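You operate a simulated robot arm through the tools that you are given. There is no shell and no other tool.

You run a simulated two-armed robot. Do the job below in one go: nothing can be reset, and whatever is moved stays where it is left.

JOB
Push the folded blue masks into the open bag and seal it at its printed heat.
Fine: use the orange push slider, pull it back, close the lever, leave the bag on the sealer shelf, the dial where it is, and switch the sealer off; the purple-label bag stays unsealed.

Only the result counts: the job must be done as asked and must still hold three seconds after the hand-in. Knocking over, shifting, dropping, spilling or breaking anything else fails it. Lids that push on must go on centred and level and be pressed home; caps that screw on are set level and turned clockwise until they are tight.

ROBOT AND FRAMES
Two 7-joint arms with fingered hands on one trunk that stands fixed in place. Base frame: the origin is at the foot of the trunk, x ahead of it, y to its left, z up. Readings come in mm, rad, newtons and seconds.
The left shoulder is at [60, 166, 976], the right one opposite. With the tool pointing down near the work surface each hand reaches from about 360 to 860 mm from the base axis, measured 20 degrees to its own side. Payload 5 kg a hand.
The TCP of each hand is the grasp point between the finger pads, 32 mm short of the fingertips. In the tool frame z runs along the fingers and y along their closing line. The gripper opens to 160 mm; its body begins 89 mm behind the TCP. The gripper is a hand of 3 fingers: y runs from the thumb to the fingers, the wrist lies at [0, 0, -267] in the tool frame.
Orientation is that of the tool frame in the base frame, as [roll, pitch, yaw] about the fixed x, y, z axes, in that order (R = Rz(yaw) Ry(pitch) Rx(roll)). With the fingers straight down and closing along the base's y, the tool's x points along the base's -x, its y along +y and its z along -z.

CONTROLS
- The arms move only by the tool move_arm. It takes "left_plan", "right_plan" or both (then of equal length, played together; a hand with none holds still); each is text: rows parted by semicolons, each of 6 numbers parted by spaces: the shift along the tool's x, y, z in units of 30 mm (1.0 is 30 mm), then the turn, a rotation vector about the tool's x, y, z in units of 6 degrees (1.0 is 6 degrees). In form: x y z rx ry rz; .... A call has 1 to 20 rows; each row shifts and turns the commanded pose from where the row before left it, along the tool's axes as they then stand. A call with a number of a shift or a turn outside -1 to 1 is refused whole. A row lasts 0.2 s, in which the tool goes at most 50 mm and 0.15 rad; a call with a longer step from one row to the next is refused whole. Where a pose cannot be reached the arm comes as near as it can. A force on the tool above 80 N (or 10 N above the force at the start of the call, whichever is more), or a blocked arm, ends the call early, and 0.2 s more pass. In this call time passes only in rows, and 0.2 s behind the last. It gives the time, the measured TCP pose, the force on the tool (base axes), the opening and the grip force at its end, in the units of the frame above (readings bear some noise), with the torque about the TCP (base axes, N m) and any sound that the robot's microphone picked up.
- Cameras (640 x 400 px; columns grow to the right, rows downward): "scene" is now at [40.2, 23.1, 1612.5]; the picture's right is [0.30, -0.95, 0.00], its down [-0.74, -0.23, -0.64] and it looks along [0.61, 0.19, -0.77] (base axes); focal length 365 px, centre (320, 200). "left" rides on the left gripper at [-65, -4, -116] in its tool frame; the picture's right is [0.06, -1.00, 0.00], its down [0.87, 0.05, -0.49] and it looks along [0.49, 0.03, 0.87] (tool axes); focal length 261 px, centre (320, 200). "right" rides on the right gripper at [65, -4, -116] in its tool frame; the picture's right is [0.06, 1.00, 0.00], its down [-0.87, 0.05, -0.49] and it looks along [-0.49, 0.03, 0.87] (tool axes); focal length 261 px, centre (320, 200). There is no depth. A picture from a camera that has moved, and an enlarged one, comes with that camera's place and axes in the base frame and with its lens.
- snapshot(camera): a new picture of that camera. The clock stands still meanwhile.
- raise_lower(by): slides the trunk up (or, below 0, down) by that many mm; the arms and the scene camera ride with it, the base frame stays. It gives what a move gives, with no picture.
- move_fingers(finger1, finger2, thumb_bend, hand): sets how far each is bent, from 0 (flat) to 100 (curled in); at 30 the hand is open as for a grip, at 70 the pads meet at the TCP. One left out holds its place. A second passes; each finger stops where it meets its share of the squeeze, and holds until it gets a number again. It is the only way to open and close the hand. It gives what a move gives, with no picture; readings hold the bend of each and the force on the fingers (four entries, about 0 where the hand has none), thumb and palm.
- aim_head(pan, tilt): turns the head with the scene camera to pan (to the left, within 1.501 rad either way) and tilt (down, from -0.506 to 1.204), counted from straight ahead of the robot. It gives what a move gives.
- enlarge(camera, box): a new picture of the part [left, top, right, bottom] of that camera's present view, enlarged. The clock stands still meanwhile.
- sign_off(): hands the job in; it is judged then, once.

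Places have to be worked out from the pictures, the camera data and where the tool is seen. Open the grippers and draw the arms clear of the work before you hand the job in, unless the task says otherwise.

The tools are called after ">>>" as a command line: name --argument value ..., lists and objects as JSON in quotes. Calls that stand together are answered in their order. move_arm: Moves the arms, as the interface text tells. Its arguments: {"type":"object","properties":{"left_plan":{"type":"string"},"right_plan":{"type":"string"}},"required":[]} The other tools are called the same way: raise_lower (by) moves the trunk up or down; move_fingers (finger1, finger2, thumb_bend, hand) moves the fingers one by one; aim_head (pan, tilt) turns the head that bears the scene camera; snapshot (camera) takes a picture; enlarge (camera, box) takes an enlarged picture of a part of a camera's view; sign_off () hands the job in.

At the start:

```text
time_s: 0.0
left_ee_pos: [209.3, 303.5, 1237.0]
left_ee_rot: [-3.141, 0.0, 3.14]
left_wrist_force: [0.9, -0.7, 0.4]
left_torque: [0.02, 0.01, -0.01]
left_gripper_width: 159.7
left_grasp_force: 0.0
left_shape: jaw
left_bend: [30.0, 30.0, 30.0]
left_finger forces: [0.0, 0.1, 0.0, 0.1, 0.0, 0.0]
right_ee_pos: [530.8, 0.9, 1215.2]
right_ee_rot: [3.141, 0.0, 3.141]
right_wrist_force: [0.1, 0.8, -0.2]
right_torque: [0.01, 0.01, 0.0]
right_gripper_width: 159.7
right_grasp_force: 0.1
right_shape: jaw
right_bend: [30.0, 30.0, 30.0]
right_finger forces: [0.1, 0.1, 0.0, 0.0, 0.0, 0.0]
trunk travel left (down, up): [-525.0, 65.0]
head pan, tilt (commanded): [0.302, 0.88]
```

scene: 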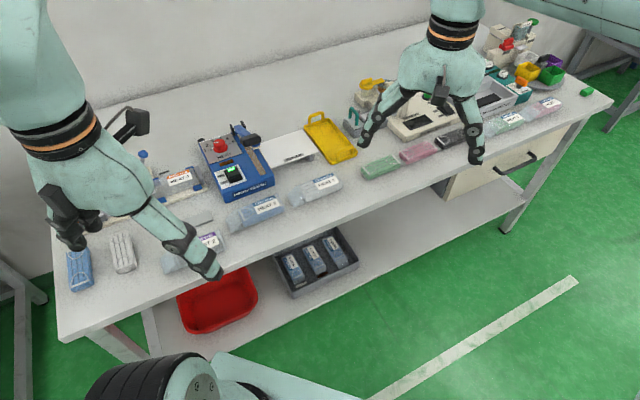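
right: 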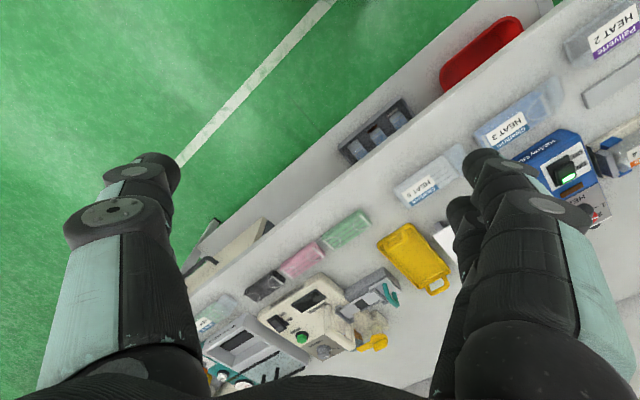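
left: 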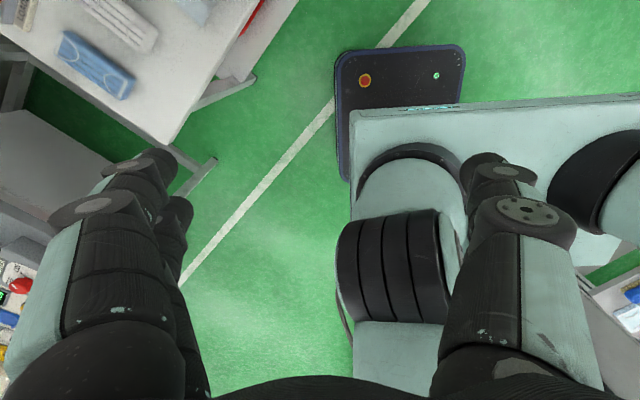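

The scene shows a bench with a blue sealer, a few bags, an orange/brown part on the sealer and other bits. I enlarge the sealer region and the left part to identify things before moving.

>>> enlarge --camera "scene" --box '[180, 110, 300, 210]'

>>> enlarge --camera "scene" --box '[40, 130, 240, 300]'

>>> enlarge --camera "scene" --box '[200, 90, 400, 240]'

>>> enlarge --camera "right" --box '[440, 60, 640, 240]'

```text
4.00 times, centred on (240, 160) of scene
camera zoom: at [40.2, 23.1, 1612.5], right [0.3, -0.95, 0.0], down [-0.74, -0.23, -0.64], along [0.61, 0.19, -0.77], focal length 1458 px, centre (640, 360)
```

zoom: 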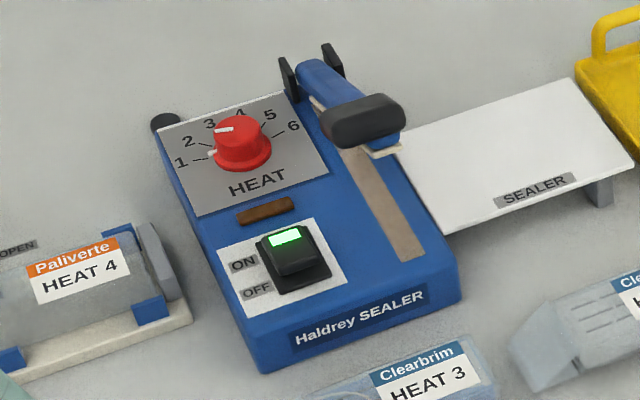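

```text
2.35 times, centred on (140, 215) of scene
camera zoom: at [40.2, 23.1, 1612.5], right [0.3, -0.95, 0.0], down [-0.74, -0.23, -0.64], along [0.61, 0.19, -0.77], focal length 858 px, centre (744, 165)
```

zoom: 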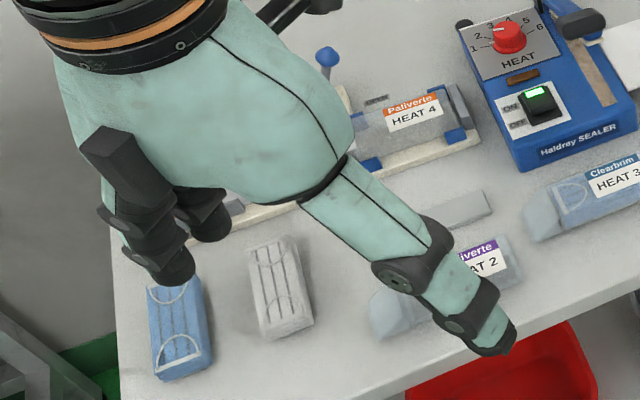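

```text
2.67 times, centred on (300, 165) of scene
camera zoom: at [40.2, 23.1, 1612.5], right [0.3, -0.95, 0.0], down [-0.74, -0.23, -0.64], along [0.61, 0.19, -0.77], focal length 972 px, centre (373, 293)
```

zoom: 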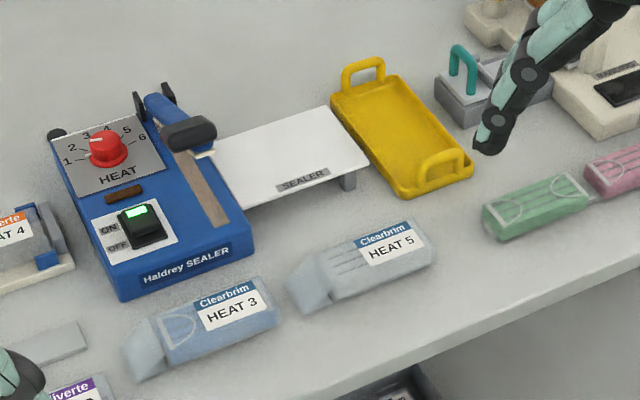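

```text
2.22 times, centred on (540, 150) of right
camera zoom: at [465.0, -3.2, 1331.1], right [-0.06, 1.0, 0.0], down [0.87, 0.05, 0.49], along [0.49, 0.03, -0.87], focal length 579 px, centre (-169, 311)
```

zoom: 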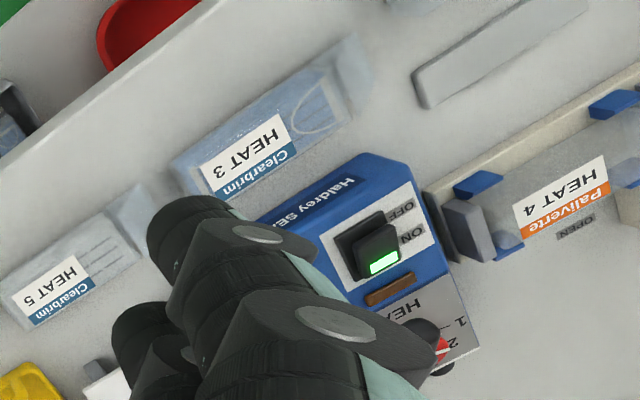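

The bench top seems to be around z≈830 mm, with the open "Paliverte HEAT 4" bag in a fixture partly hidden by the left arm, and the dial standing near 3. I move the left hand out to the left so the scene camera can see the filler fixture.

>>> move_arm --left_plan "0 1 0 0 0 0;0 1 0 0 0 0;0 1 0 0 0 0;0 1 0 0 0 0;0 1 0 0 0 0;0 1 0 0 0 0;0 1 0 0 0 0;0 1 0 0 0 0"

>>> aim_head --pan 0.5 --tilt 0.8

>>> snapshot --camera "scene"

```text
time_s: 1.8
left_ee_pos: [210.4, 544.0, 1237.6]
left_ee_rot: [-3.142, -0.002, 3.141]
left_wrist_force: [1.2, 0.7, -0.6]
left_torque: [-0.02, 0.03, 0.0]
left_gripper_width: 159.8
left_grasp_force: 0.1
left_shape: jaw
left_bend: [30.0, 30.0, 30.0]
left_finger forces: [0.1, 0.0, 0.0, 0.0, 0.0, 0.0]
right_ee_pos: [530.5, 1.8, 1214.3]
right_ee_rot: [3.14, 0.001, 3.14]
right_wrist_force: [-0.8, 0.6, 0.5]
right_torque: [-0.02, 0.0, 0.02]
right_gripper_width: 160.1
right_grasp_force: 0.1
right_shape: jaw
right_bend: [30.0, 30.0, 30.0]
right_finger forces: [0.0, 0.0, 0.0, 0.1, 0.0, 0.0]
trunk travel left (down, up): [-525.0, 65.0]
head pan, tilt (commanded): [0.302, 0.88]
```

```text
time_s: 2.5
left_ee_pos: [209.7, 543.6, 1238.3]
left_ee_rot: [-3.141, 0.0, 3.141]
left_wrist_force: [-0.1, 0.7, 0.3]
left_torque: [-0.02, -0.01, -0.01]
left_gripper_width: 159.9
left_grasp_force: 0.0
left_shape: jaw
left_bend: [30.0, 30.0, 30.0]
left_finger forces: [0.1, 0.0, 0.0, 0.0, 0.1, 0.0]
right_ee_pos: [531.2, 0.9, 1215.0]
right_ee_rot: [3.14, -0.001, 3.14]
right_wrist_force: [0.1, 0.0, -0.7]
right_torque: [0.03, 0.01, 0.02]
right_gripper_width: 159.8
right_grasp_force: 0.0
right_shape: jaw
right_bend: [30.0, 30.0, 30.0]
right_finger forces: [0.0, 0.0, 0.1, 0.1, 0.0, 0.0]
trunk travel left (down, up): [-525.0, 65.0]
head pan, tilt (commanded): [0.499, 0.799]
```

```text
taken
camera scene: at [38.0, 39.1, 1618.9], right [0.48, -0.88, 0.0], down [-0.63, -0.34, -0.7], along [0.61, 0.33, -0.72], focal length 365 px, centre (320, 200)
```

scene: 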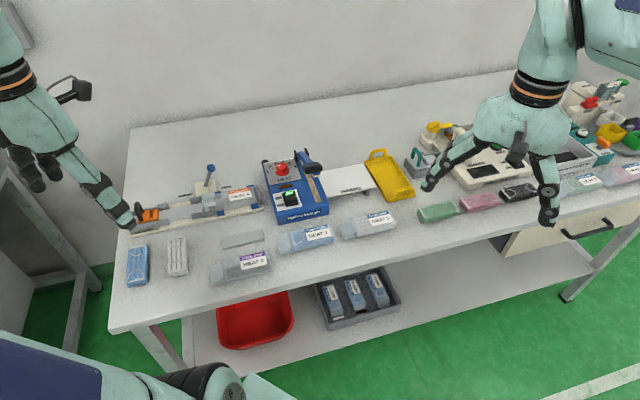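

Now the filler board is visible with an orange slider at its left end. I enlarge that region.

>>> enlarge --camera "scene" --box '[110, 150, 270, 250]'

>>> enlarge --camera "scene" --box '[120, 160, 200, 210]'

>>> enlarge --camera "scene" --box '[190, 160, 270, 210]'

>>> enlarge --camera "scene" --box '[250, 140, 350, 230]'

```text
4.00 times, centred on (190, 200) of scene
camera zoom: at [38.0, 39.1, 1618.9], right [0.48, -0.88, 0.0], down [-0.63, -0.34, -0.7], along [0.61, 0.33, -0.72], focal length 1458 px, centre (840, 200)
```

zoom: 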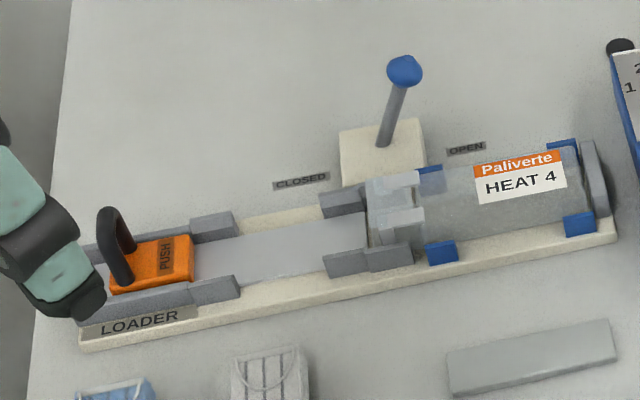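

```text
8.00 times, centred on (160, 185) of scene
camera zoom: at [38.0, 39.1, 1618.9], right [0.48, -0.88, 0.0], down [-0.63, -0.34, -0.7], along [0.61, 0.33, -0.72], focal length 2917 px, centre (1600, 320)
```

zoom: 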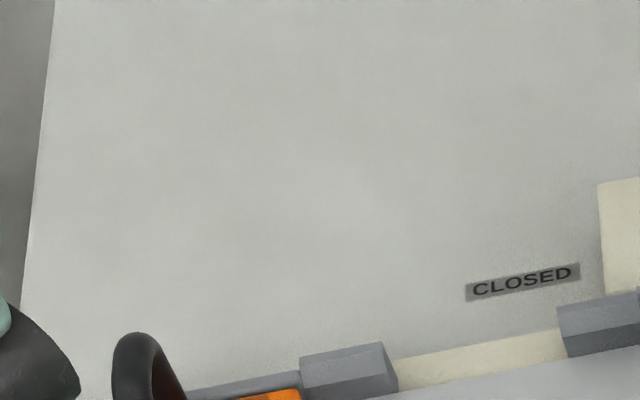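

```text
8.00 times, centred on (230, 185) of scene
camera zoom: at [38.0, 39.1, 1618.9], right [0.48, -0.88, 0.0], down [-0.63, -0.34, -0.7], along [0.61, 0.33, -0.72], focal length 2917 px, centre (1040, 320)
```

zoom: 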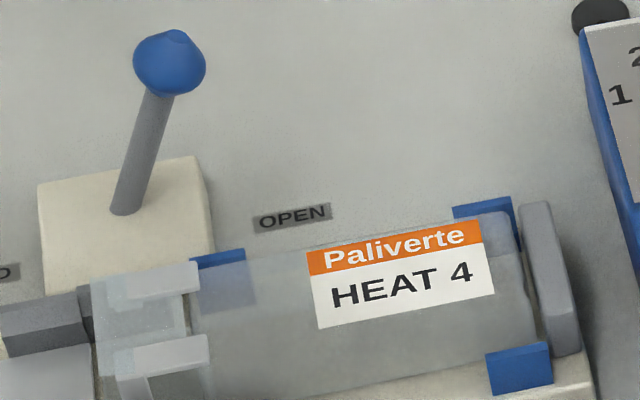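

```text
4.44 times, centred on (300, 185) of scene
camera zoom: at [38.0, 39.1, 1618.9], right [0.48, -0.88, 0.0], down [-0.63, -0.34, -0.7], along [0.61, 0.33, -0.72], focal length 1620 px, centre (409, 267)
```

zoom: 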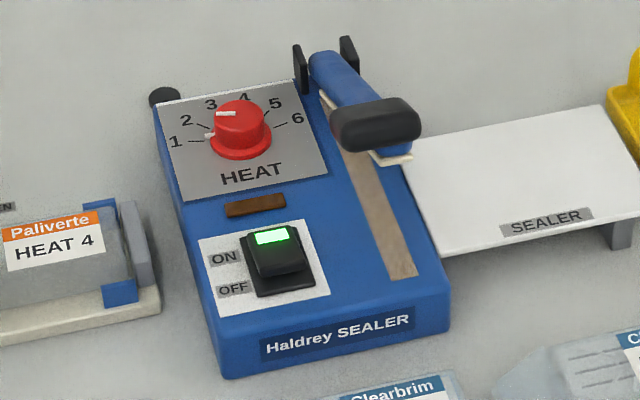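

The bench stands at about 47° to my base frame: the loader runs along roughly [0.68,-0.73], with the orange slider at its far left end. I turn the left hand about its axis so that its camera looks outward over the loader, and watch the wrist range.

>>> move_arm --left_plan "0 0 0 0 0 1;0 0 0 0 0 1;0 0 0 0 0 1;0 0 0 0 0 1;0 0 0 0 0 1;0 0 0 0 0 1;0 0 0 0 0 1;0 0 0 0 0 1;0 0 0 0 0 1;0 0 0 0 0 1;0 0 0 0 0 1;0 0 0 0 0 1"

```text
time_s: 5.1
left_ee_pos: [208.8, 543.5, 1237.3]
left_ee_rot: [-3.141, -0.001, 1.885]
left_wrist_force: [0.1, -0.2, -0.5]
left_torque: [-0.01, 0.0, 0.0]
left_gripper_width: 159.8
left_grasp_force: 0.0
left_shape: jaw
left_bend: [30.0, 30.0, 30.0]
left_finger forces: [0.1, 0.0, 0.0, 0.0, 0.1, 0.0]
right_ee_pos: [531.0, 1.3, 1215.1]
right_ee_rot: [3.14, 0.001, 3.141]
right_wrist_force: [-0.1, -0.3, 0.2]
right_torque: [0.02, -0.03, -0.01]
right_gripper_width: 160.1
right_grasp_force: 0.0
right_shape: jaw
right_bend: [30.0, 30.0, 30.0]
right_finger forces: [0.0, 0.1, 0.1, 0.1, 0.0, 0.0]
trunk travel left (down, up): [-525.0, 65.0]
head pan, tilt (commanded): [0.499, 0.799]
```

The wrist turned 72° without trouble. I continue another ~65° to look outward.

>>> move_arm --left_plan "0 0 0 0 0 1;0 0 0 0 0 1;0 0 0 0 0 1;0 0 0 0 0 1;0 0 0 0 0 1;0 0 0 0 0 1;0 0 0 0 0 1;0 0 0 0 0 1;0 0 0 0 0 1;0 0 0 0 0 1;0 0 0 0 0 0.8"

>>> snapshot --camera "left"

```text
time_s: 7.5
left_ee_pos: [207.8, 545.0, 1236.4]
left_ee_rot: [-3.141, 0.0, 0.753]
left_wrist_force: [-1.2, -0.5, -0.1]
left_torque: [0.01, 0.01, -0.01]
left_gripper_width: 159.9
left_grasp_force: 0.1
left_shape: jaw
left_bend: [30.0, 30.0, 30.0]
left_finger forces: [0.1, 0.1, 0.0, 0.0, 0.1, 0.1]
right_ee_pos: [531.4, 0.8, 1217.2]
right_ee_rot: [3.138, 0.001, -3.141]
right_wrist_force: [0.2, -0.2, -0.7]
right_torque: [0.02, 0.03, 0.03]
right_gripper_width: 159.6
right_grasp_force: 0.1
right_shape: jaw
right_bend: [30.0, 30.0, 30.0]
right_finger forces: [0.0, 0.0, 0.0, 0.0, 0.0, 0.0]
trunk travel left (down, up): [-525.0, 65.0]
head pan, tilt (commanded): [0.499, 0.799]
```

```text
taken
camera left: at [158.3, 503.2, 1351.9], right [-0.64, 0.77, 0.0], down [0.67, 0.55, 0.49], along [0.38, 0.31, -0.87], focal length 261 px, centre (320, 200)
```

left: 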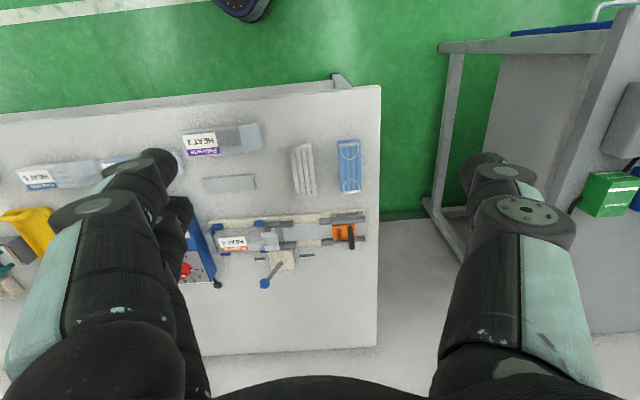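

I get an excellent overhead view. I enlarge parts for the loader, masks and lever.

>>> enlarge --camera "left" --box '[190, 190, 390, 300]'

>>> enlarge --camera "left" --box '[170, 70, 390, 205]'

```text
3.20 times, centred on (290, 245) of left
camera zoom: at [158.3, 503.2, 1351.9], right [-0.64, 0.77, 0.0], down [0.67, 0.55, 0.49], along [0.38, 0.31, -0.87], focal length 834 px, centre (416, 56)
```

zoom: 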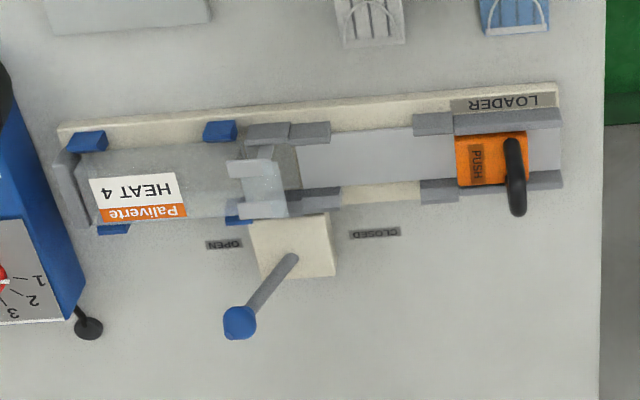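

```text
2.91 times, centred on (280, 138) of left
camera zoom: at [158.3, 503.2, 1351.9], right [-0.64, 0.77, 0.0], down [0.67, 0.55, 0.49], along [0.38, 0.31, -0.87], focal length 758 px, centre (436, 382)
```

zoom: 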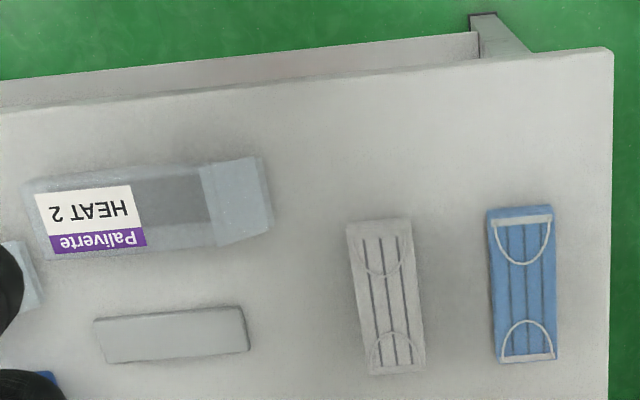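

Triangulating puts the bench top at z≈843, the loader axis at about −45°, the lever knob near (588, 698, 929) leaning to OPEN, and the blue mask block near (271, 676) with its long axis across the bench. I move the left hand down nearer the loader for a closer look.

>>> move_arm --left_plan "0.79 0.29 0.775 0 0 0;0.79 0.29 0.775 0 0 0;0.79 0.29 0.775 0 0 0;0.79 0.29 0.775 0 0 0;0.79 0.29 0.775 0 0 0;0.79 0.29 0.775 0 0 0;0.79 0.29 0.775 0 0 0;0.79 0.29 0.775 0 0 0"

>>> snapshot --camera "left"

>>> snapshot --camera "scene"

```text
time_s: 9.3
left_ee_pos: [395.5, 624.4, 1051.8]
left_ee_rot: [-3.138, 0.0, 0.753]
left_wrist_force: [0.8, 0.0, 1.2]
left_torque: [0.04, -0.04, -0.01]
left_gripper_width: 159.8
left_grasp_force: 0.1
left_shape: jaw
left_bend: [30.0, 30.0, 30.0]
left_finger forces: [0.0, 0.0, 0.0, 0.0, 0.0, 0.0]
right_ee_pos: [531.7, 0.8, 1214.9]
right_ee_rot: [-3.141, -0.002, -3.141]
right_wrist_force: [0.0, 0.8, 0.5]
right_torque: [-0.02, -0.02, 0.03]
right_gripper_width: 159.9
right_grasp_force: 0.1
right_shape: jaw
right_bend: [30.0, 30.0, 30.0]
right_finger forces: [0.0, 0.0, 0.0, 0.0, 0.0, 0.0]
trunk travel left (down, up): [-525.0, 65.0]
head pan, tilt (commanded): [0.499, 0.799]
```

```text
taken
camera left: at [345.8, 584.0, 1166.3], right [-0.64, 0.77, 0.0], down [0.67, 0.56, 0.49], along [0.38, 0.31, -0.87], focal length 261 px, centre (320, 200)
```

left: 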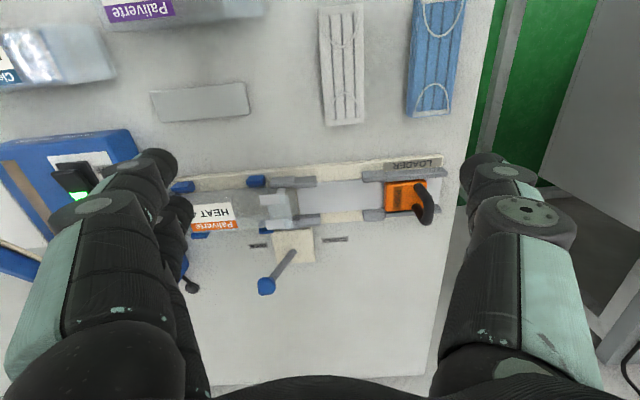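

```text
taken
camera scene: at [39.0, 39.7, 1618.8], right [0.48, -0.88, 0.0], down [-0.63, -0.34, -0.7], along [0.61, 0.33, -0.72], focal length 365 px, centre (320, 200)
```

scene: 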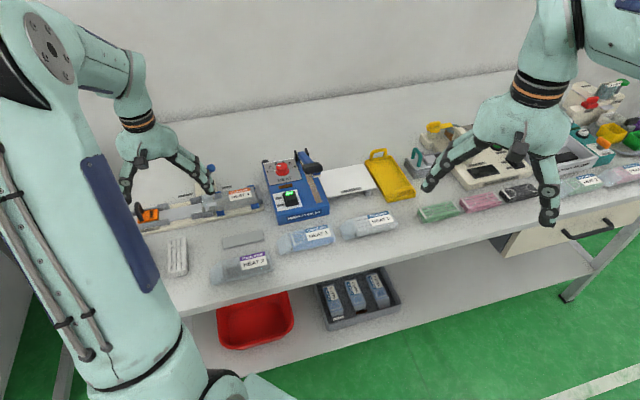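

>>> enlarge --camera "left" --box '[160, 145, 320, 245]'

>>> enlarge --camera "left" --box '[310, 140, 470, 240]'

>>> enlarge --camera "left" --box '[300, 0, 500, 130]'

```text
4.00 times, centred on (240, 195) of left
camera zoom: at [345.8, 584.0, 1166.3], right [-0.64, 0.77, 0.0], down [0.67, 0.56, 0.49], along [0.38, 0.31, -0.87], focal length 1043 px, centre (640, 220)
```

zoom: 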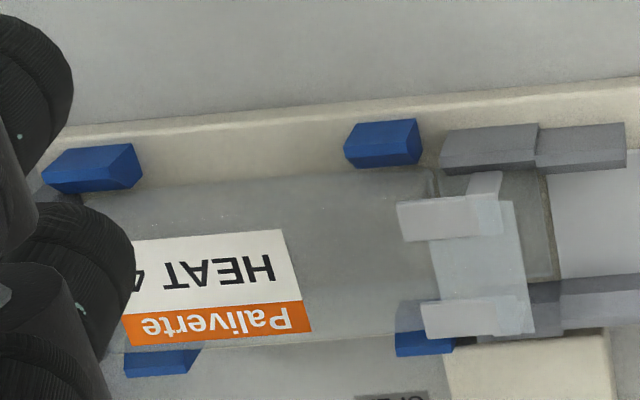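

```text
4.00 times, centred on (390, 190) of left
camera zoom: at [345.8, 584.0, 1166.3], right [-0.64, 0.77, 0.0], down [0.67, 0.56, 0.49], along [0.38, 0.31, -0.87], focal length 1043 px, centre (40, 240)
```

zoom: 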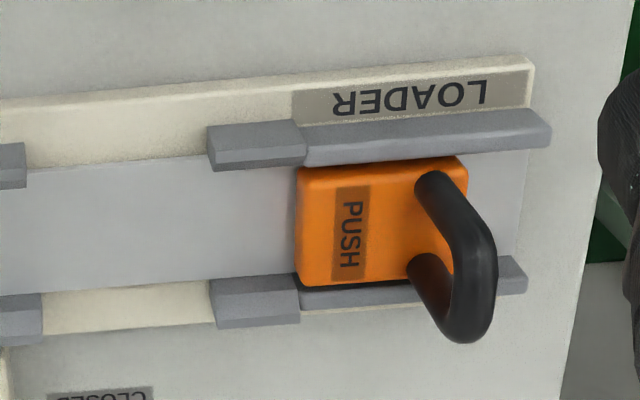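

```text
3.08 times, centred on (400, 65) of left
camera zoom: at [345.8, 584.0, 1166.3], right [-0.64, 0.77, 0.0], down [0.67, 0.56, 0.49], along [0.38, 0.31, -0.87], focal length 802 px, centre (74, 615)
```

zoom: 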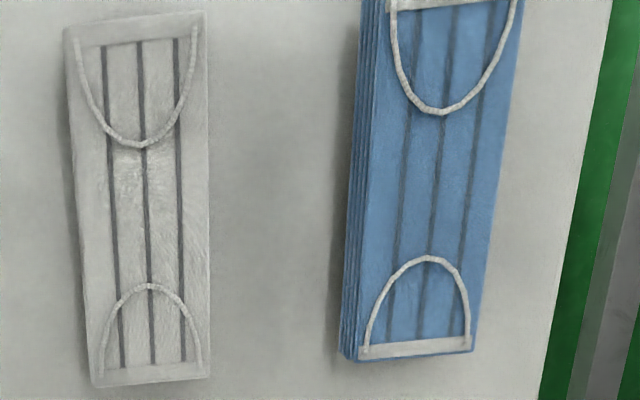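

The loader shows a channel with open sides between two guide pairs, ending at the bag mouth with clear spreader flaps. I go lower near the mouth to measure the channel and heights.

>>> move_arm --left_plan "0.45 0.3 0.77 0 0 0;0.45 0.3 0.77 0 0 0;0.45 0.3 0.77 0 0 0;0.45 0.3 0.77 0 0 0"

>>> snapshot --camera "left"

>>> enlarge --camera "left" --box '[200, 130, 440, 280]'

```text
time_s: 10.3
left_ee_pos: [457.3, 634.2, 959.4]
left_ee_rot: [-3.141, 0.0, 0.753]
left_wrist_force: [0.2, -0.2, -0.1]
left_torque: [0.0, 0.01, -0.03]
left_gripper_width: 160.0
left_grasp_force: 0.1
left_shape: jaw
left_bend: [30.0, 30.0, 30.0]
left_finger forces: [0.0, 0.0, 0.0, 0.1, 0.1, 0.1]
right_ee_pos: [532.2, 0.9, 1215.4]
right_ee_rot: [3.139, -0.001, -3.14]
right_wrist_force: [0.1, 0.2, -0.5]
right_torque: [0.02, 0.01, -0.04]
right_gripper_width: 160.0
right_grasp_force: 0.1
right_shape: jaw
right_bend: [30.0, 30.0, 30.0]
right_finger forces: [0.0, 0.0, 0.1, 0.0, 0.1, 0.0]
trunk travel left (down, up): [-525.0, 65.0]
head pan, tilt (commanded): [0.499, 0.799]
```

```text
taken
camera left: at [408.0, 593.5, 1074.2], right [-0.64, 0.77, 0.0], down [0.67, 0.56, 0.49], along [0.38, 0.31, -0.87], focal length 261 px, centre (320, 200)
```

left: 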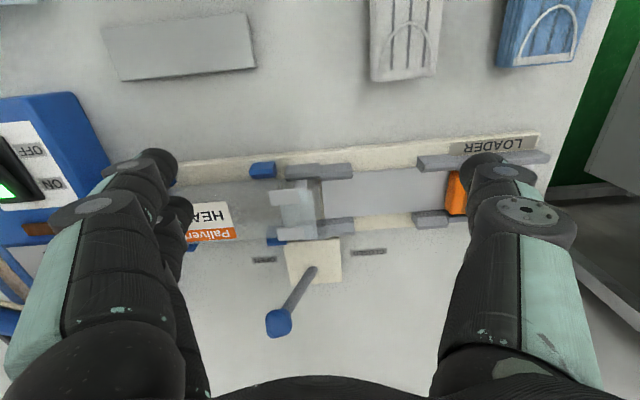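

```text
2.67 times, centred on (320, 205) of left
camera zoom: at [408.0, 593.5, 1074.2], right [-0.64, 0.77, 0.0], down [0.67, 0.56, 0.49], along [0.38, 0.31, -0.87], focal length 695 px, centre (320, 187)
```

zoom: 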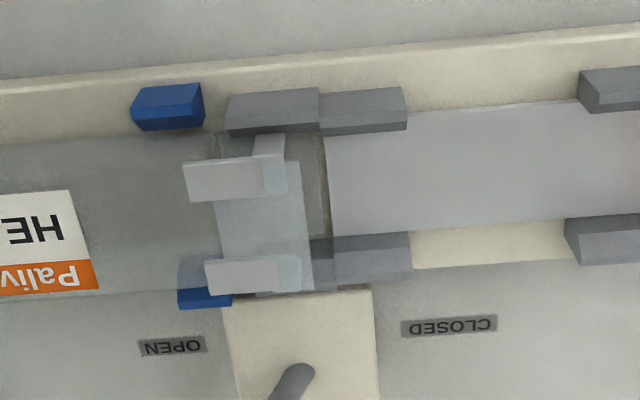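

The floor ends at about (508, 681) next to the mouth, the slider front is at about (416, 750), and the mask block is roughly 112×45×20 mm centred near (272, 677). I rise, move over the blue block and part-close the fingers to about 80 mm opening.

>>> move_arm --left_plan "0 0 -0.7 0 0 0;0 0 -0.7 0 0 0;-0.587 -0.877 0 0 0 0;-0.587 -0.877 0 0 0 0;-0.587 -0.877 0 0 0 0;-0.587 -0.877 0 0 0 0;-0.587 -0.877 0 0 0 0;-0.587 -0.877 0 0 0 -0.38"

>>> move_fingers --hand "left" --finger1 50 --finger2 50 --thumb_bend 50

>>> snapshot --camera "left"

>>> snapshot --camera "scene"

```text
time_s: 12.1
left_ee_pos: [273.6, 678.8, 1000.8]
left_ee_rot: [-3.14, -0.001, 0.795]
left_wrist_force: [-1.0, 0.3, 0.2]
left_torque: [0.02, -0.04, 0.02]
left_gripper_width: 159.9
left_grasp_force: 0.0
left_shape: jaw
left_bend: [30.0, 30.0, 30.0]
left_finger forces: [0.0, 0.0, 0.0, 0.1, 0.0, 0.0]
right_ee_pos: [531.5, 1.3, 1214.4]
right_ee_rot: [3.14, -0.001, -3.141]
right_wrist_force: [-0.6, 0.0, -0.3]
right_torque: [-0.01, -0.01, 0.02]
right_gripper_width: 159.4
right_grasp_force: 0.0
right_shape: jaw
right_bend: [30.0, 30.0, 30.0]
right_finger forces: [0.0, 0.0, 0.0, 0.1, 0.0, 0.1]
trunk travel left (down, up): [-525.0, 65.0]
head pan, tilt (commanded): [0.499, 0.799]
```

```text
time_s: 13.1
left_ee_pos: [274.1, 679.0, 1000.1]
left_ee_rot: [-3.141, 0.0, 0.794]
left_wrist_force: [-0.7, 0.2, -0.2]
left_torque: [0.0, 0.01, 0.0]
left_gripper_width: 88.0
left_grasp_force: 0.1
left_shape: fingers
left_bend: [50.0, 50.0, 50.0]
left_finger forces: [0.0, 0.0, 0.0, 0.0, 0.1, 0.0]
right_ee_pos: [532.0, 0.5, 1214.4]
right_ee_rot: [3.139, 0.0, 3.141]
right_wrist_force: [0.8, 0.1, 0.6]
right_torque: [-0.01, -0.02, -0.01]
right_gripper_width: 159.8
right_grasp_force: 0.0
right_shape: jaw
right_bend: [30.0, 30.0, 30.0]
right_finger forces: [0.0, 0.0, 0.0, 0.1, 0.0, 0.0]
trunk travel left (down, up): [-525.0, 65.0]
head pan, tilt (commanded): [0.499, 0.799]
```

```text
taken
camera left: at [226.6, 635.2, 1115.0], right [-0.67, 0.74, 0.0], down [0.65, 0.58, 0.49], along [0.37, 0.33, -0.87], focal length 261 px, centre (320, 200)
```

left: 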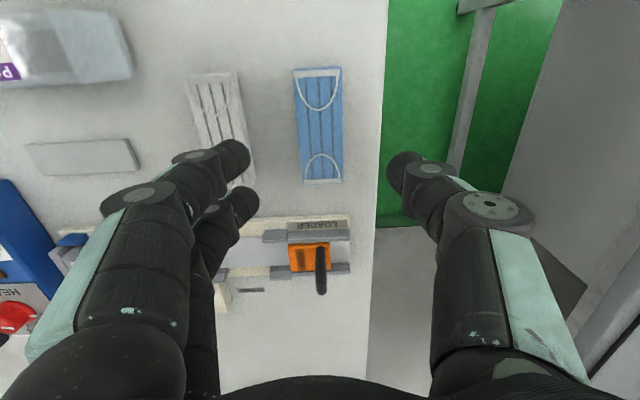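

```text
taken
camera scene: at [38.0, 39.1, 1618.9], right [0.48, -0.88, 0.0], down [-0.63, -0.34, -0.7], along [0.61, 0.33, -0.72], focal length 365 px, centre (320, 200)
```

scene: 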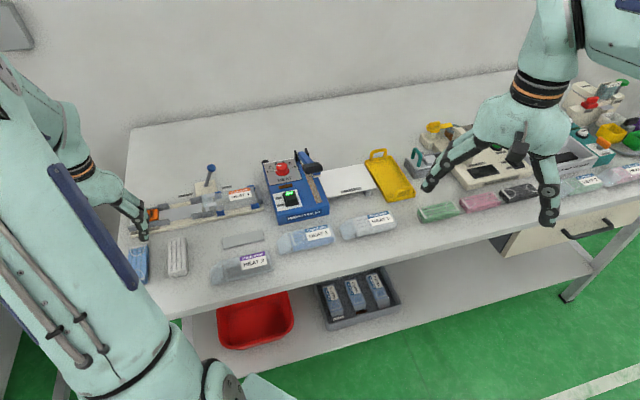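

The TCP sits centred over the block (estimated centre (274.7, 680.5), axis 45.7°). I descend to about 885 mm, tips just above the bench.

>>> move_arm --left_plan "0 0 0.77 0 0 0;0 0 0.77 0 0 0;0.03 0 0.77 0 0 0;0.02 0 0.77 0 0 0;0 0 0.4 0 0 0;0 0 0.35 0 0 0"

>>> snapshot --camera "left"

>>> enlarge --camera "scene" --box '[90, 190, 210, 300]'

```text
time_s: 14.5
left_ee_pos: [273.9, 676.6, 886.4]
left_ee_rot: [3.141, 0.001, 0.793]
left_wrist_force: [-0.1, 0.6, -0.5]
left_torque: [-0.02, 0.03, 0.01]
left_gripper_width: 88.0
left_grasp_force: 0.0
left_shape: fingers
left_bend: [50.0, 50.0, 50.0]
left_finger forces: [0.1, 0.1, 0.0, 0.0, 0.0, 0.1]
right_ee_pos: [532.2, 1.2, 1214.7]
right_ee_rot: [3.14, 0.001, 3.141]
right_wrist_force: [-0.5, -0.5, 1.1]
right_torque: [-0.02, 0.02, -0.01]
right_gripper_width: 160.1
right_grasp_force: 0.0
right_shape: jaw
right_bend: [30.0, 30.0, 30.0]
right_finger forces: [0.1, 0.1, 0.1, 0.0, 0.0, 0.0]
trunk travel left (down, up): [-525.0, 65.0]
head pan, tilt (commanded): [0.499, 0.799]
```

```text
taken
camera left: at [225.9, 633.9, 1000.7], right [-0.67, 0.74, 0.0], down [0.65, 0.58, 0.49], along [0.37, 0.33, -0.87], focal length 261 px, centre (320, 200)
```

left: 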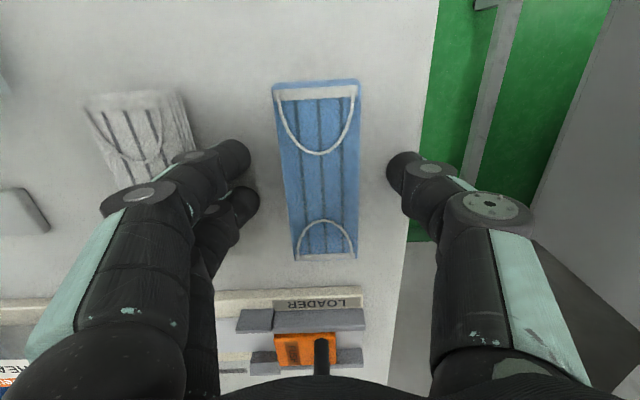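

```text
3.64 times, centred on (150, 245) of scene
camera zoom: at [38.0, 39.3, 1618.9], right [0.48, -0.88, 0.0], down [-0.63, -0.34, -0.7], along [0.61, 0.33, -0.72], focal length 1326 px, centre (938, 36)
```

zoom: 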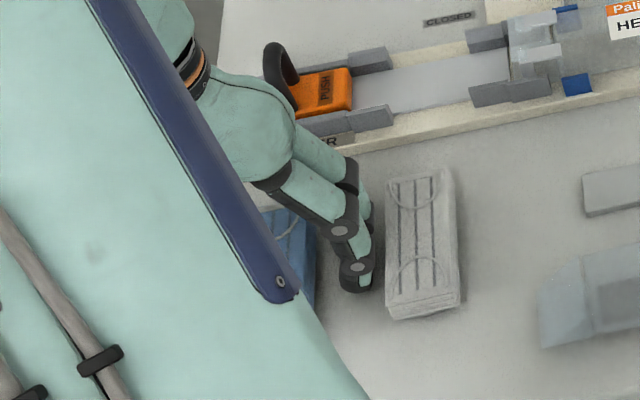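

Fingers straddle the block evenly; I lower 6 mm more and close gently.

>>> move_arm --left_plan "0 0 0.2 0 0 0"

>>> move_fingers --hand "left" --finger1 60 --finger2 60 --thumb_bend 60

>>> snapshot --camera "left"

```text
time_s: 14.9
left_ee_pos: [274.1, 676.7, 881.6]
left_ee_rot: [3.14, 0.0, 0.792]
left_wrist_force: [-0.8, -0.4, -0.3]
left_torque: [-0.04, -0.01, -0.01]
left_gripper_width: 87.7
left_grasp_force: 0.0
left_shape: fingers
left_bend: [50.0, 50.0, 50.0]
left_finger forces: [0.0, 0.0, 0.0, 0.0, 0.1, 0.0]
right_ee_pos: [531.7, 1.3, 1216.0]
right_ee_rot: [3.141, -0.001, -3.141]
right_wrist_force: [-0.1, -0.1, -0.3]
right_torque: [0.01, 0.02, 0.01]
right_gripper_width: 159.8
right_grasp_force: 0.0
right_shape: jaw
right_bend: [30.0, 30.0, 30.0]
right_finger forces: [0.0, 0.0, 0.1, 0.0, 0.0, 0.0]
trunk travel left (down, up): [-525.0, 65.0]
head pan, tilt (commanded): [0.499, 0.799]
```

```text
time_s: 15.9
left_ee_pos: [274.8, 676.2, 879.6]
left_ee_rot: [3.142, 0.0, 0.795]
left_wrist_force: [0.0, 0.1, 0.1]
left_torque: [0.01, -0.02, -0.04]
left_gripper_width: 51.2
left_grasp_force: 1.1
left_shape: fingers
left_bend: [59.0, 59.0, 59.0]
left_finger forces: [0.7, 0.8, 0.1, 0.0, 1.5, 0.0]
right_ee_pos: [531.6, 1.2, 1215.5]
right_ee_rot: [3.139, 0.0, -3.141]
right_wrist_force: [-0.1, -0.6, 1.1]
right_torque: [0.0, 0.0, 0.0]
right_gripper_width: 159.9
right_grasp_force: 0.0
right_shape: jaw
right_bend: [30.0, 30.0, 30.0]
right_finger forces: [0.0, 0.1, 0.0, 0.1, 0.1, 0.0]
trunk travel left (down, up): [-525.0, 65.0]
head pan, tilt (commanded): [0.499, 0.799]
```

```text
taken
camera left: at [225.7, 634.2, 995.4], right [-0.67, 0.74, 0.0], down [0.65, 0.58, 0.49], along [0.37, 0.33, -0.87], focal length 261 px, centre (320, 200)
```

left: 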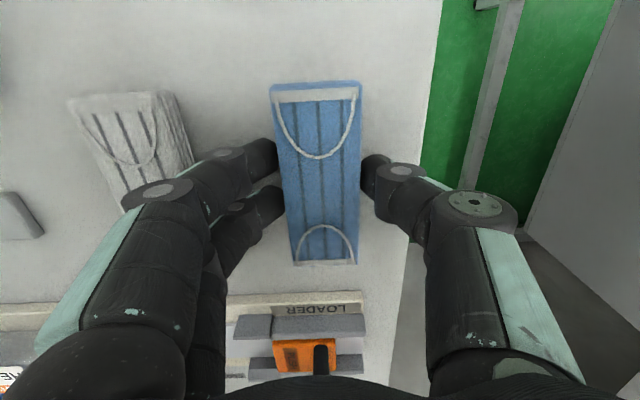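

Contact made on all three digits at bend 59. I squeeze a bit more for a firm hold.

>>> move_fingers --hand "left" --finger1 66 --finger2 66 --thumb_bend 66

>>> snapshot --camera "left"

```text
time_s: 16.9
left_ee_pos: [273.4, 677.1, 880.8]
left_ee_rot: [-3.142, 0.0, 0.793]
left_wrist_force: [-0.6, 0.2, 0.3]
left_torque: [0.02, -0.01, 0.01]
left_gripper_width: 48.2
left_grasp_force: 11.2
left_shape: fingers
left_bend: [61.0, 61.0, 62.0]
left_finger forces: [5.7, 5.7, 0.0, 0.1, 11.4, 0.0]
right_ee_pos: [531.3, 1.5, 1216.0]
right_ee_rot: [3.139, 0.0, 3.141]
right_wrist_force: [0.1, 0.9, 0.7]
right_torque: [0.01, -0.01, -0.01]
right_gripper_width: 160.0
right_grasp_force: 0.1
right_shape: jaw
right_bend: [30.0, 30.0, 30.0]
right_finger forces: [0.0, 0.0, 0.1, 0.1, 0.0, 0.0]
trunk travel left (down, up): [-525.0, 65.0]
head pan, tilt (commanded): [0.499, 0.799]
```

```text
taken
camera left: at [225.7, 634.2, 995.4], right [-0.67, 0.74, 0.0], down [0.65, 0.58, 0.49], along [0.37, 0.33, -0.87], focal length 261 px, centre (320, 200)
```

left: 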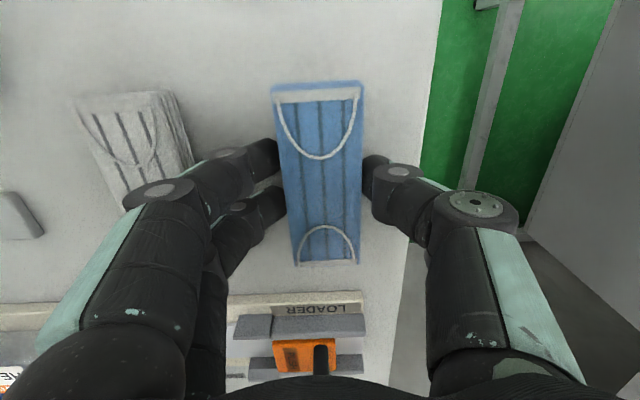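

Grip is 11 N. I lift straight up about 100 mm and check it hangs level.

>>> move_arm --left_plan "0 0 -0.3 0 0 0;0 0 -0.6 0 0 0;0 0 -0.8 0 0 0;0 0 -0.8 0 0 0;0 0 -0.8 0 0 0"

>>> snapshot --camera "left"

>>> enlarge --camera "scene" --box '[90, 150, 270, 300]'

```text
time_s: 18.1
left_ee_pos: [273.9, 679.7, 981.0]
left_ee_rot: [-3.14, 0.001, 0.795]
left_wrist_force: [-0.5, 0.0, 0.5]
left_torque: [0.01, 0.01, 0.0]
left_gripper_width: 48.3
left_grasp_force: 10.9
left_shape: fingers
left_bend: [61.0, 61.0, 62.0]
left_finger forces: [5.7, 5.7, 0.0, 0.0, 11.4, 0.1]
right_ee_pos: [531.6, 0.5, 1215.2]
right_ee_rot: [3.139, 0.001, 3.141]
right_wrist_force: [-0.6, -0.3, -0.2]
right_torque: [0.02, 0.01, 0.01]
right_gripper_width: 159.8
right_grasp_force: 0.0
right_shape: jaw
right_bend: [30.0, 30.0, 30.0]
right_finger forces: [0.0, 0.0, 0.0, 0.0, 0.1, 0.0]
trunk travel left (down, up): [-525.0, 65.0]
head pan, tilt (commanded): [0.499, 0.799]
```

```text
taken
camera left: at [225.7, 636.7, 1095.4], right [-0.67, 0.74, 0.0], down [0.65, 0.58, 0.49], along [0.37, 0.33, -0.87], focal length 261 px, centre (320, 200)
```

left: 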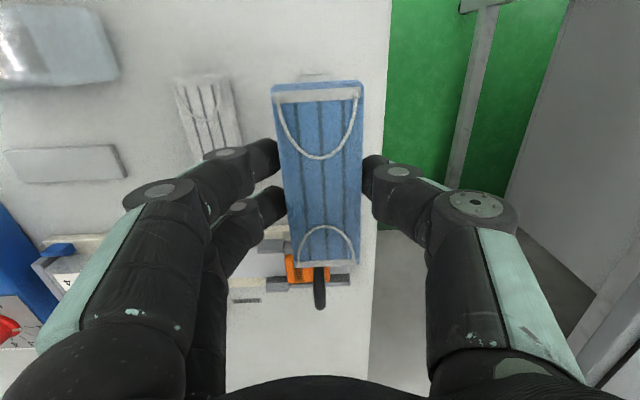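

```text
2.67 times, centred on (180, 225) of scene
camera zoom: at [37.6, 38.6, 1618.9], right [0.48, -0.88, 0.0], down [-0.63, -0.34, -0.7], along [0.61, 0.33, -0.72], focal length 972 px, centre (693, 133)
```

zoom: 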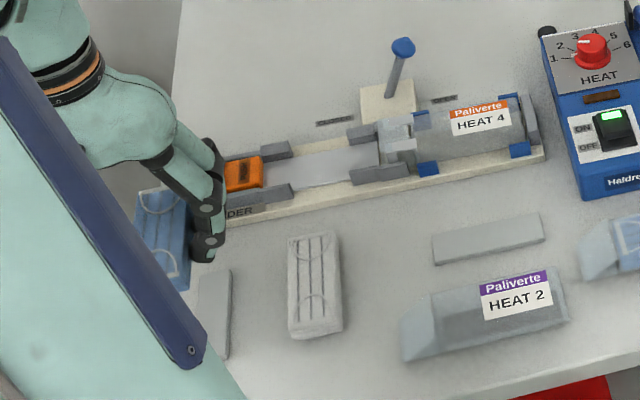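

The block is held level (it had been resting on a thin grey plate). Before placing it I take high-magnification scene views of the channel to fix its floor height and centreline.

>>> enlarge --camera "scene" --box '[150, 180, 230, 230]'

>>> enlarge --camera "scene" --box '[200, 170, 270, 215]'

```text
8.00 times, centred on (190, 205) of scene
camera zoom: at [37.6, 38.6, 1618.9], right [0.48, -0.88, 0.0], down [-0.63, -0.34, -0.7], along [0.61, 0.33, -0.72], focal length 2917 px, centre (1360, 160)
```

zoom: 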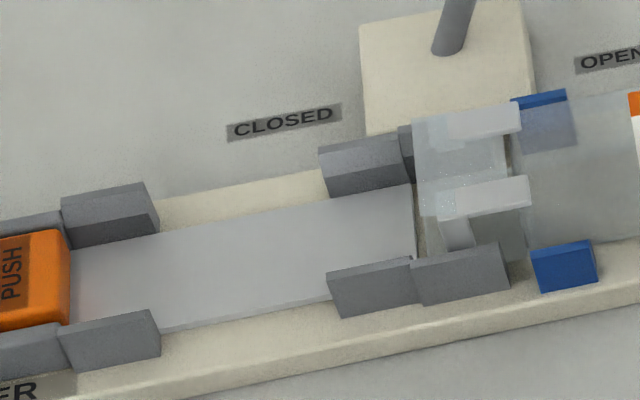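

```text
8.89 times, centred on (235, 192) of scene
camera zoom: at [37.6, 38.6, 1618.9], right [0.48, -0.88, 0.0], down [-0.63, -0.34, -0.7], along [0.61, 0.33, -0.72], focal length 3241 px, centre (1076, 267)
```

zoom: 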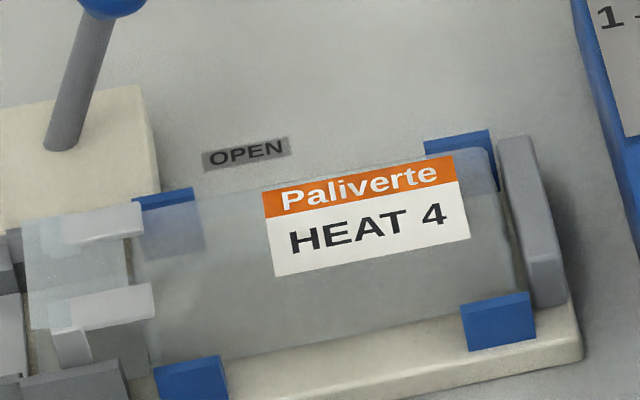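

The measurements agree on a channel centreline through about (454.5, 713) along −45°, floor at z≈856, slider front ~55 mm behind that point and floor end ~58 mm ahead of it. I rotate the held block 90° in place (back toward the original wrist angle).

>>> move_arm --left_plan "0 0 -0.3 0 0 -1;0 0 -0.3 0 0 -1;0 0 0 0 0 -1;0 0 0 0 0 -1;0 0 0 0 0 -1;0 0 0 0 0 -1;0 0 0 0 0 -1;0 0 0 0 0 -1;0 0 0 0 0 -1;0 0 0 0 0 -1;0 0 0 0 0 -1;0 0 0 0 0 -1;0 0 0 0 0 -1;0 0 0 0 0 -1;0 0 0 0 0 -0.9"

```text
time_s: 21.3
left_ee_pos: [273.9, 678.0, 996.5]
left_ee_rot: [-3.141, -0.001, 2.357]
left_wrist_force: [0.0, 0.1, -0.4]
left_torque: [-0.02, 0.0, -0.02]
left_gripper_width: 48.2
left_grasp_force: 11.2
left_shape: fingers
left_bend: [61.0, 61.0, 62.0]
left_finger forces: [5.7, 5.7, 0.1, 0.0, 11.4, 0.0]
right_ee_pos: [531.4, 0.5, 1215.4]
right_ee_rot: [3.139, -0.001, 3.141]
right_wrist_force: [-0.1, 0.2, -0.1]
right_torque: [-0.02, 0.02, 0.03]
right_gripper_width: 159.7
right_grasp_force: 0.1
right_shape: jaw
right_bend: [30.0, 30.0, 30.0]
right_finger forces: [0.1, 0.0, 0.1, 0.0, 0.0, 0.0]
trunk travel left (down, up): [-525.0, 65.0]
head pan, tilt (commanded): [0.499, 0.799]
```

Yaw is now 135°, so I translate over the channel at this height, then lower to about z 945 and look.

>>> move_arm --left_plan "-0.6 0.847 0 0 0 0;-0.6 0.847 0 0 0 0;-0.6 0.847 0 0 0 0;-0.6 0.847 0 0 0 0;-0.6 0.847 0 0 0 0;-0.6 0.847 0 0 0 0;0 0 0.6 0 0 0;0 0 0.6 0 0 0;0 0 0.5 0 0 0"

>>> snapshot --camera "left"

>>> enlarge --camera "scene" --box '[120, 140, 280, 240]'

```text
time_s: 23.3
left_ee_pos: [457.7, 709.5, 945.9]
left_ee_rot: [-3.141, 0.0, 2.354]
left_wrist_force: [-0.2, 0.0, 0.3]
left_torque: [0.02, -0.03, -0.02]
left_gripper_width: 48.4
left_grasp_force: 11.4
left_shape: fingers
left_bend: [61.0, 61.0, 62.0]
left_finger forces: [5.6, 5.8, 0.0, 0.0, 11.3, 0.0]
right_ee_pos: [532.5, 1.0, 1214.6]
right_ee_rot: [3.14, 0.0, 3.141]
right_wrist_force: [0.2, -0.5, 0.2]
right_torque: [0.02, -0.03, 0.0]
right_gripper_width: 159.9
right_grasp_force: 0.1
right_shape: jaw
right_bend: [30.0, 30.0, 30.0]
right_finger forces: [0.0, 0.0, 0.1, 0.0, 0.0, 0.0]
trunk travel left (down, up): [-525.0, 65.0]
head pan, tilt (commanded): [0.499, 0.799]
```

```text
taken
camera left: at [501.1, 661.1, 1061.1], right [-0.75, -0.66, 0.0], down [-0.57, 0.65, 0.49], along [-0.33, 0.37, -0.87], focal length 261 px, centre (320, 200)
```

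left: 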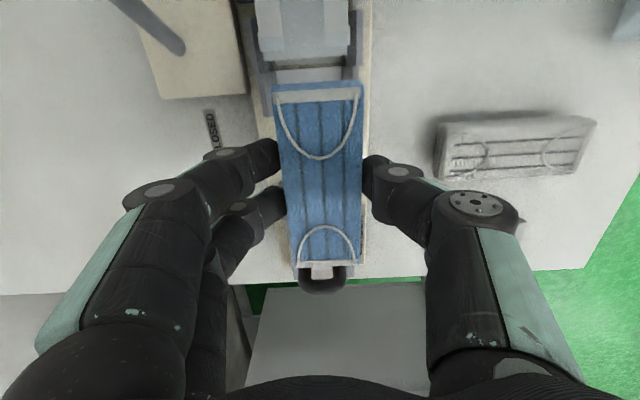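

```text
4.00 times, centred on (200, 190) of scene
camera zoom: at [38.0, 39.4, 1618.9], right [0.48, -0.88, 0.0], down [-0.63, -0.34, -0.7], along [0.61, 0.33, -0.72], focal length 1458 px, centre (800, 240)
```

zoom: 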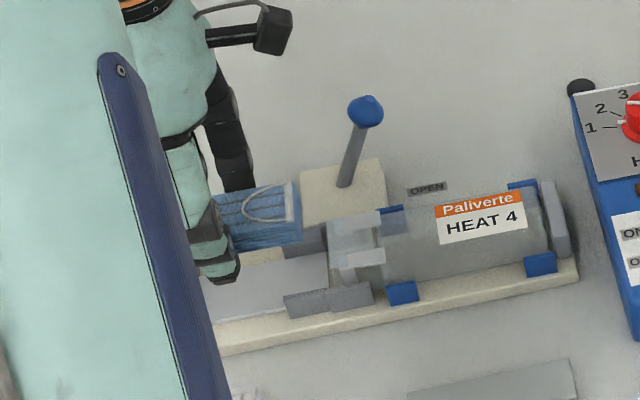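

I enlarge the hand view of the mouth end to check lateral alignment of the block with the guides.

>>> enlarge --camera "left" --box '[220, 0, 420, 125]'

>>> enlarge --camera "left" --box '[220, 120, 420, 310]'

```text
3.20 times, centred on (320, 62) of left
camera zoom: at [501.1, 661.1, 1061.1], right [-0.75, -0.66, 0.0], down [-0.57, 0.65, 0.49], along [-0.33, 0.37, -0.87], focal length 834 px, centre (320, 640)
```

zoom: 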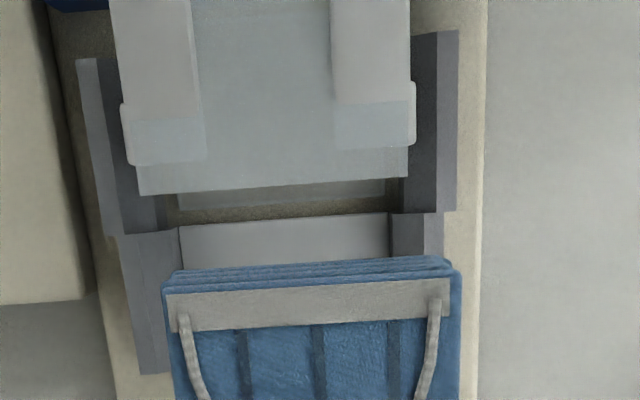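

```text
2.11 times, centred on (320, 215) of left
camera zoom: at [501.1, 661.1, 1061.1], right [-0.75, -0.66, 0.0], down [-0.57, 0.65, 0.49], along [-0.33, 0.37, -0.87], focal length 549 px, centre (320, 168)
```

zoom: 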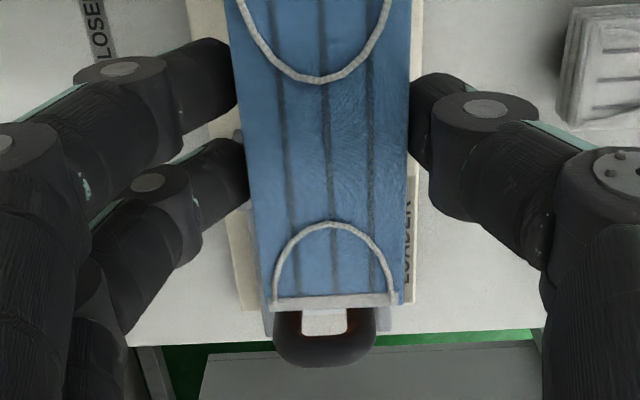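

In the tool frame the channel centreline lies at y≈+3.8 mm while the block sits at y≈−1.6, so I shift +5.4 mm across and lower to TCP z≈905, then re-check.

>>> move_arm --left_plan "0 0.18 0 0 0 0;0 0 0.5 0 0 0;0 0 0.5 0 0 0;0 0 0.36 0 0 0"

>>> enlarge --camera "left" --box '[220, 0, 420, 125]'

>>> enlarge --camera "left" --box '[220, 120, 420, 310]'

>>> enlarge --camera "scene" --box '[140, 160, 260, 235]'

```text
time_s: 24.3
left_ee_pos: [462.4, 712.5, 906.5]
left_ee_rot: [-3.141, -0.002, 2.354]
left_wrist_force: [0.5, 0.1, -0.2]
left_torque: [-0.01, 0.0, -0.01]
left_gripper_width: 48.5
left_grasp_force: 11.2
left_shape: fingers
left_bend: [61.0, 61.0, 62.0]
left_finger forces: [5.6, 5.6, 0.0, 0.1, 11.2, 0.0]
right_ee_pos: [532.2, 0.8, 1214.7]
right_ee_rot: [3.139, 0.0, -3.14]
right_wrist_force: [0.5, 0.3, -0.4]
right_torque: [-0.01, -0.04, -0.01]
right_gripper_width: 159.9
right_grasp_force: 0.1
right_shape: jaw
right_bend: [30.0, 30.0, 30.0]
right_finger forces: [0.0, 0.1, 0.1, 0.0, 0.1, 0.1]
trunk travel left (down, up): [-525.0, 65.0]
head pan, tilt (commanded): [0.499, 0.799]
```

```text
3.20 times, centred on (320, 62) of left
camera zoom: at [505.4, 664.8, 1020.4], right [-0.75, -0.66, 0.0], down [-0.57, 0.65, 0.49], along [-0.33, 0.37, -0.87], focal length 834 px, centre (320, 640)
```

zoom: 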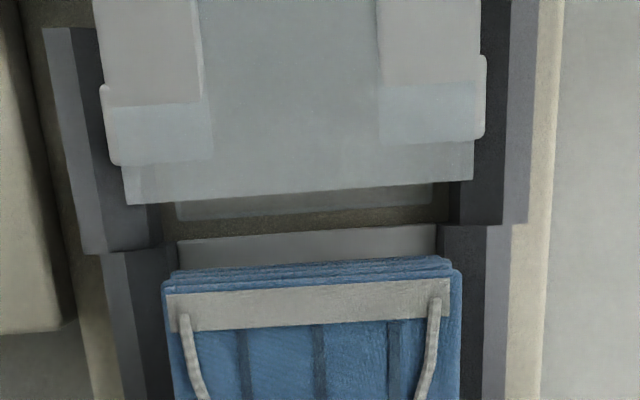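

```text
2.11 times, centred on (320, 215) of left
camera zoom: at [505.4, 664.8, 1020.4], right [-0.75, -0.66, 0.0], down [-0.57, 0.65, 0.49], along [-0.33, 0.37, -0.87], focal length 549 px, centre (320, 168)
```

zoom: 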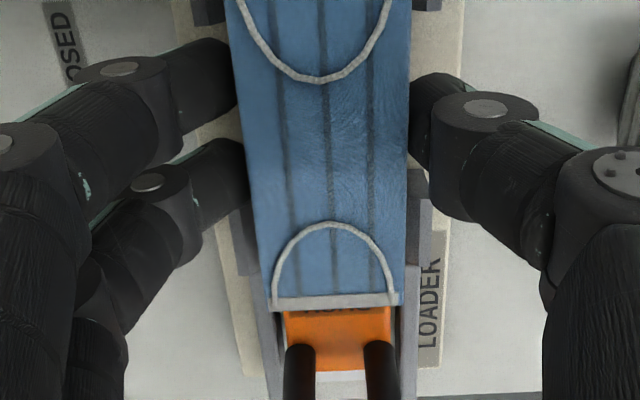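

```text
5.33 times, centred on (200, 198) of scene
camera zoom: at [38.1, 39.4, 1618.9], right [0.48, -0.88, 0.0], down [-0.63, -0.34, -0.7], along [0.61, 0.33, -0.72], focal length 1944 px, centre (960, 213)
```

zoom: 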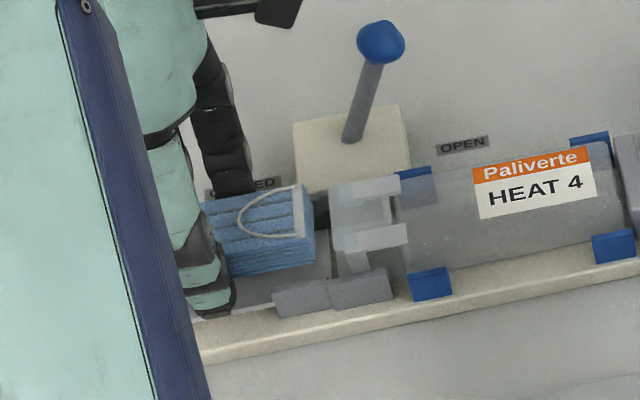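

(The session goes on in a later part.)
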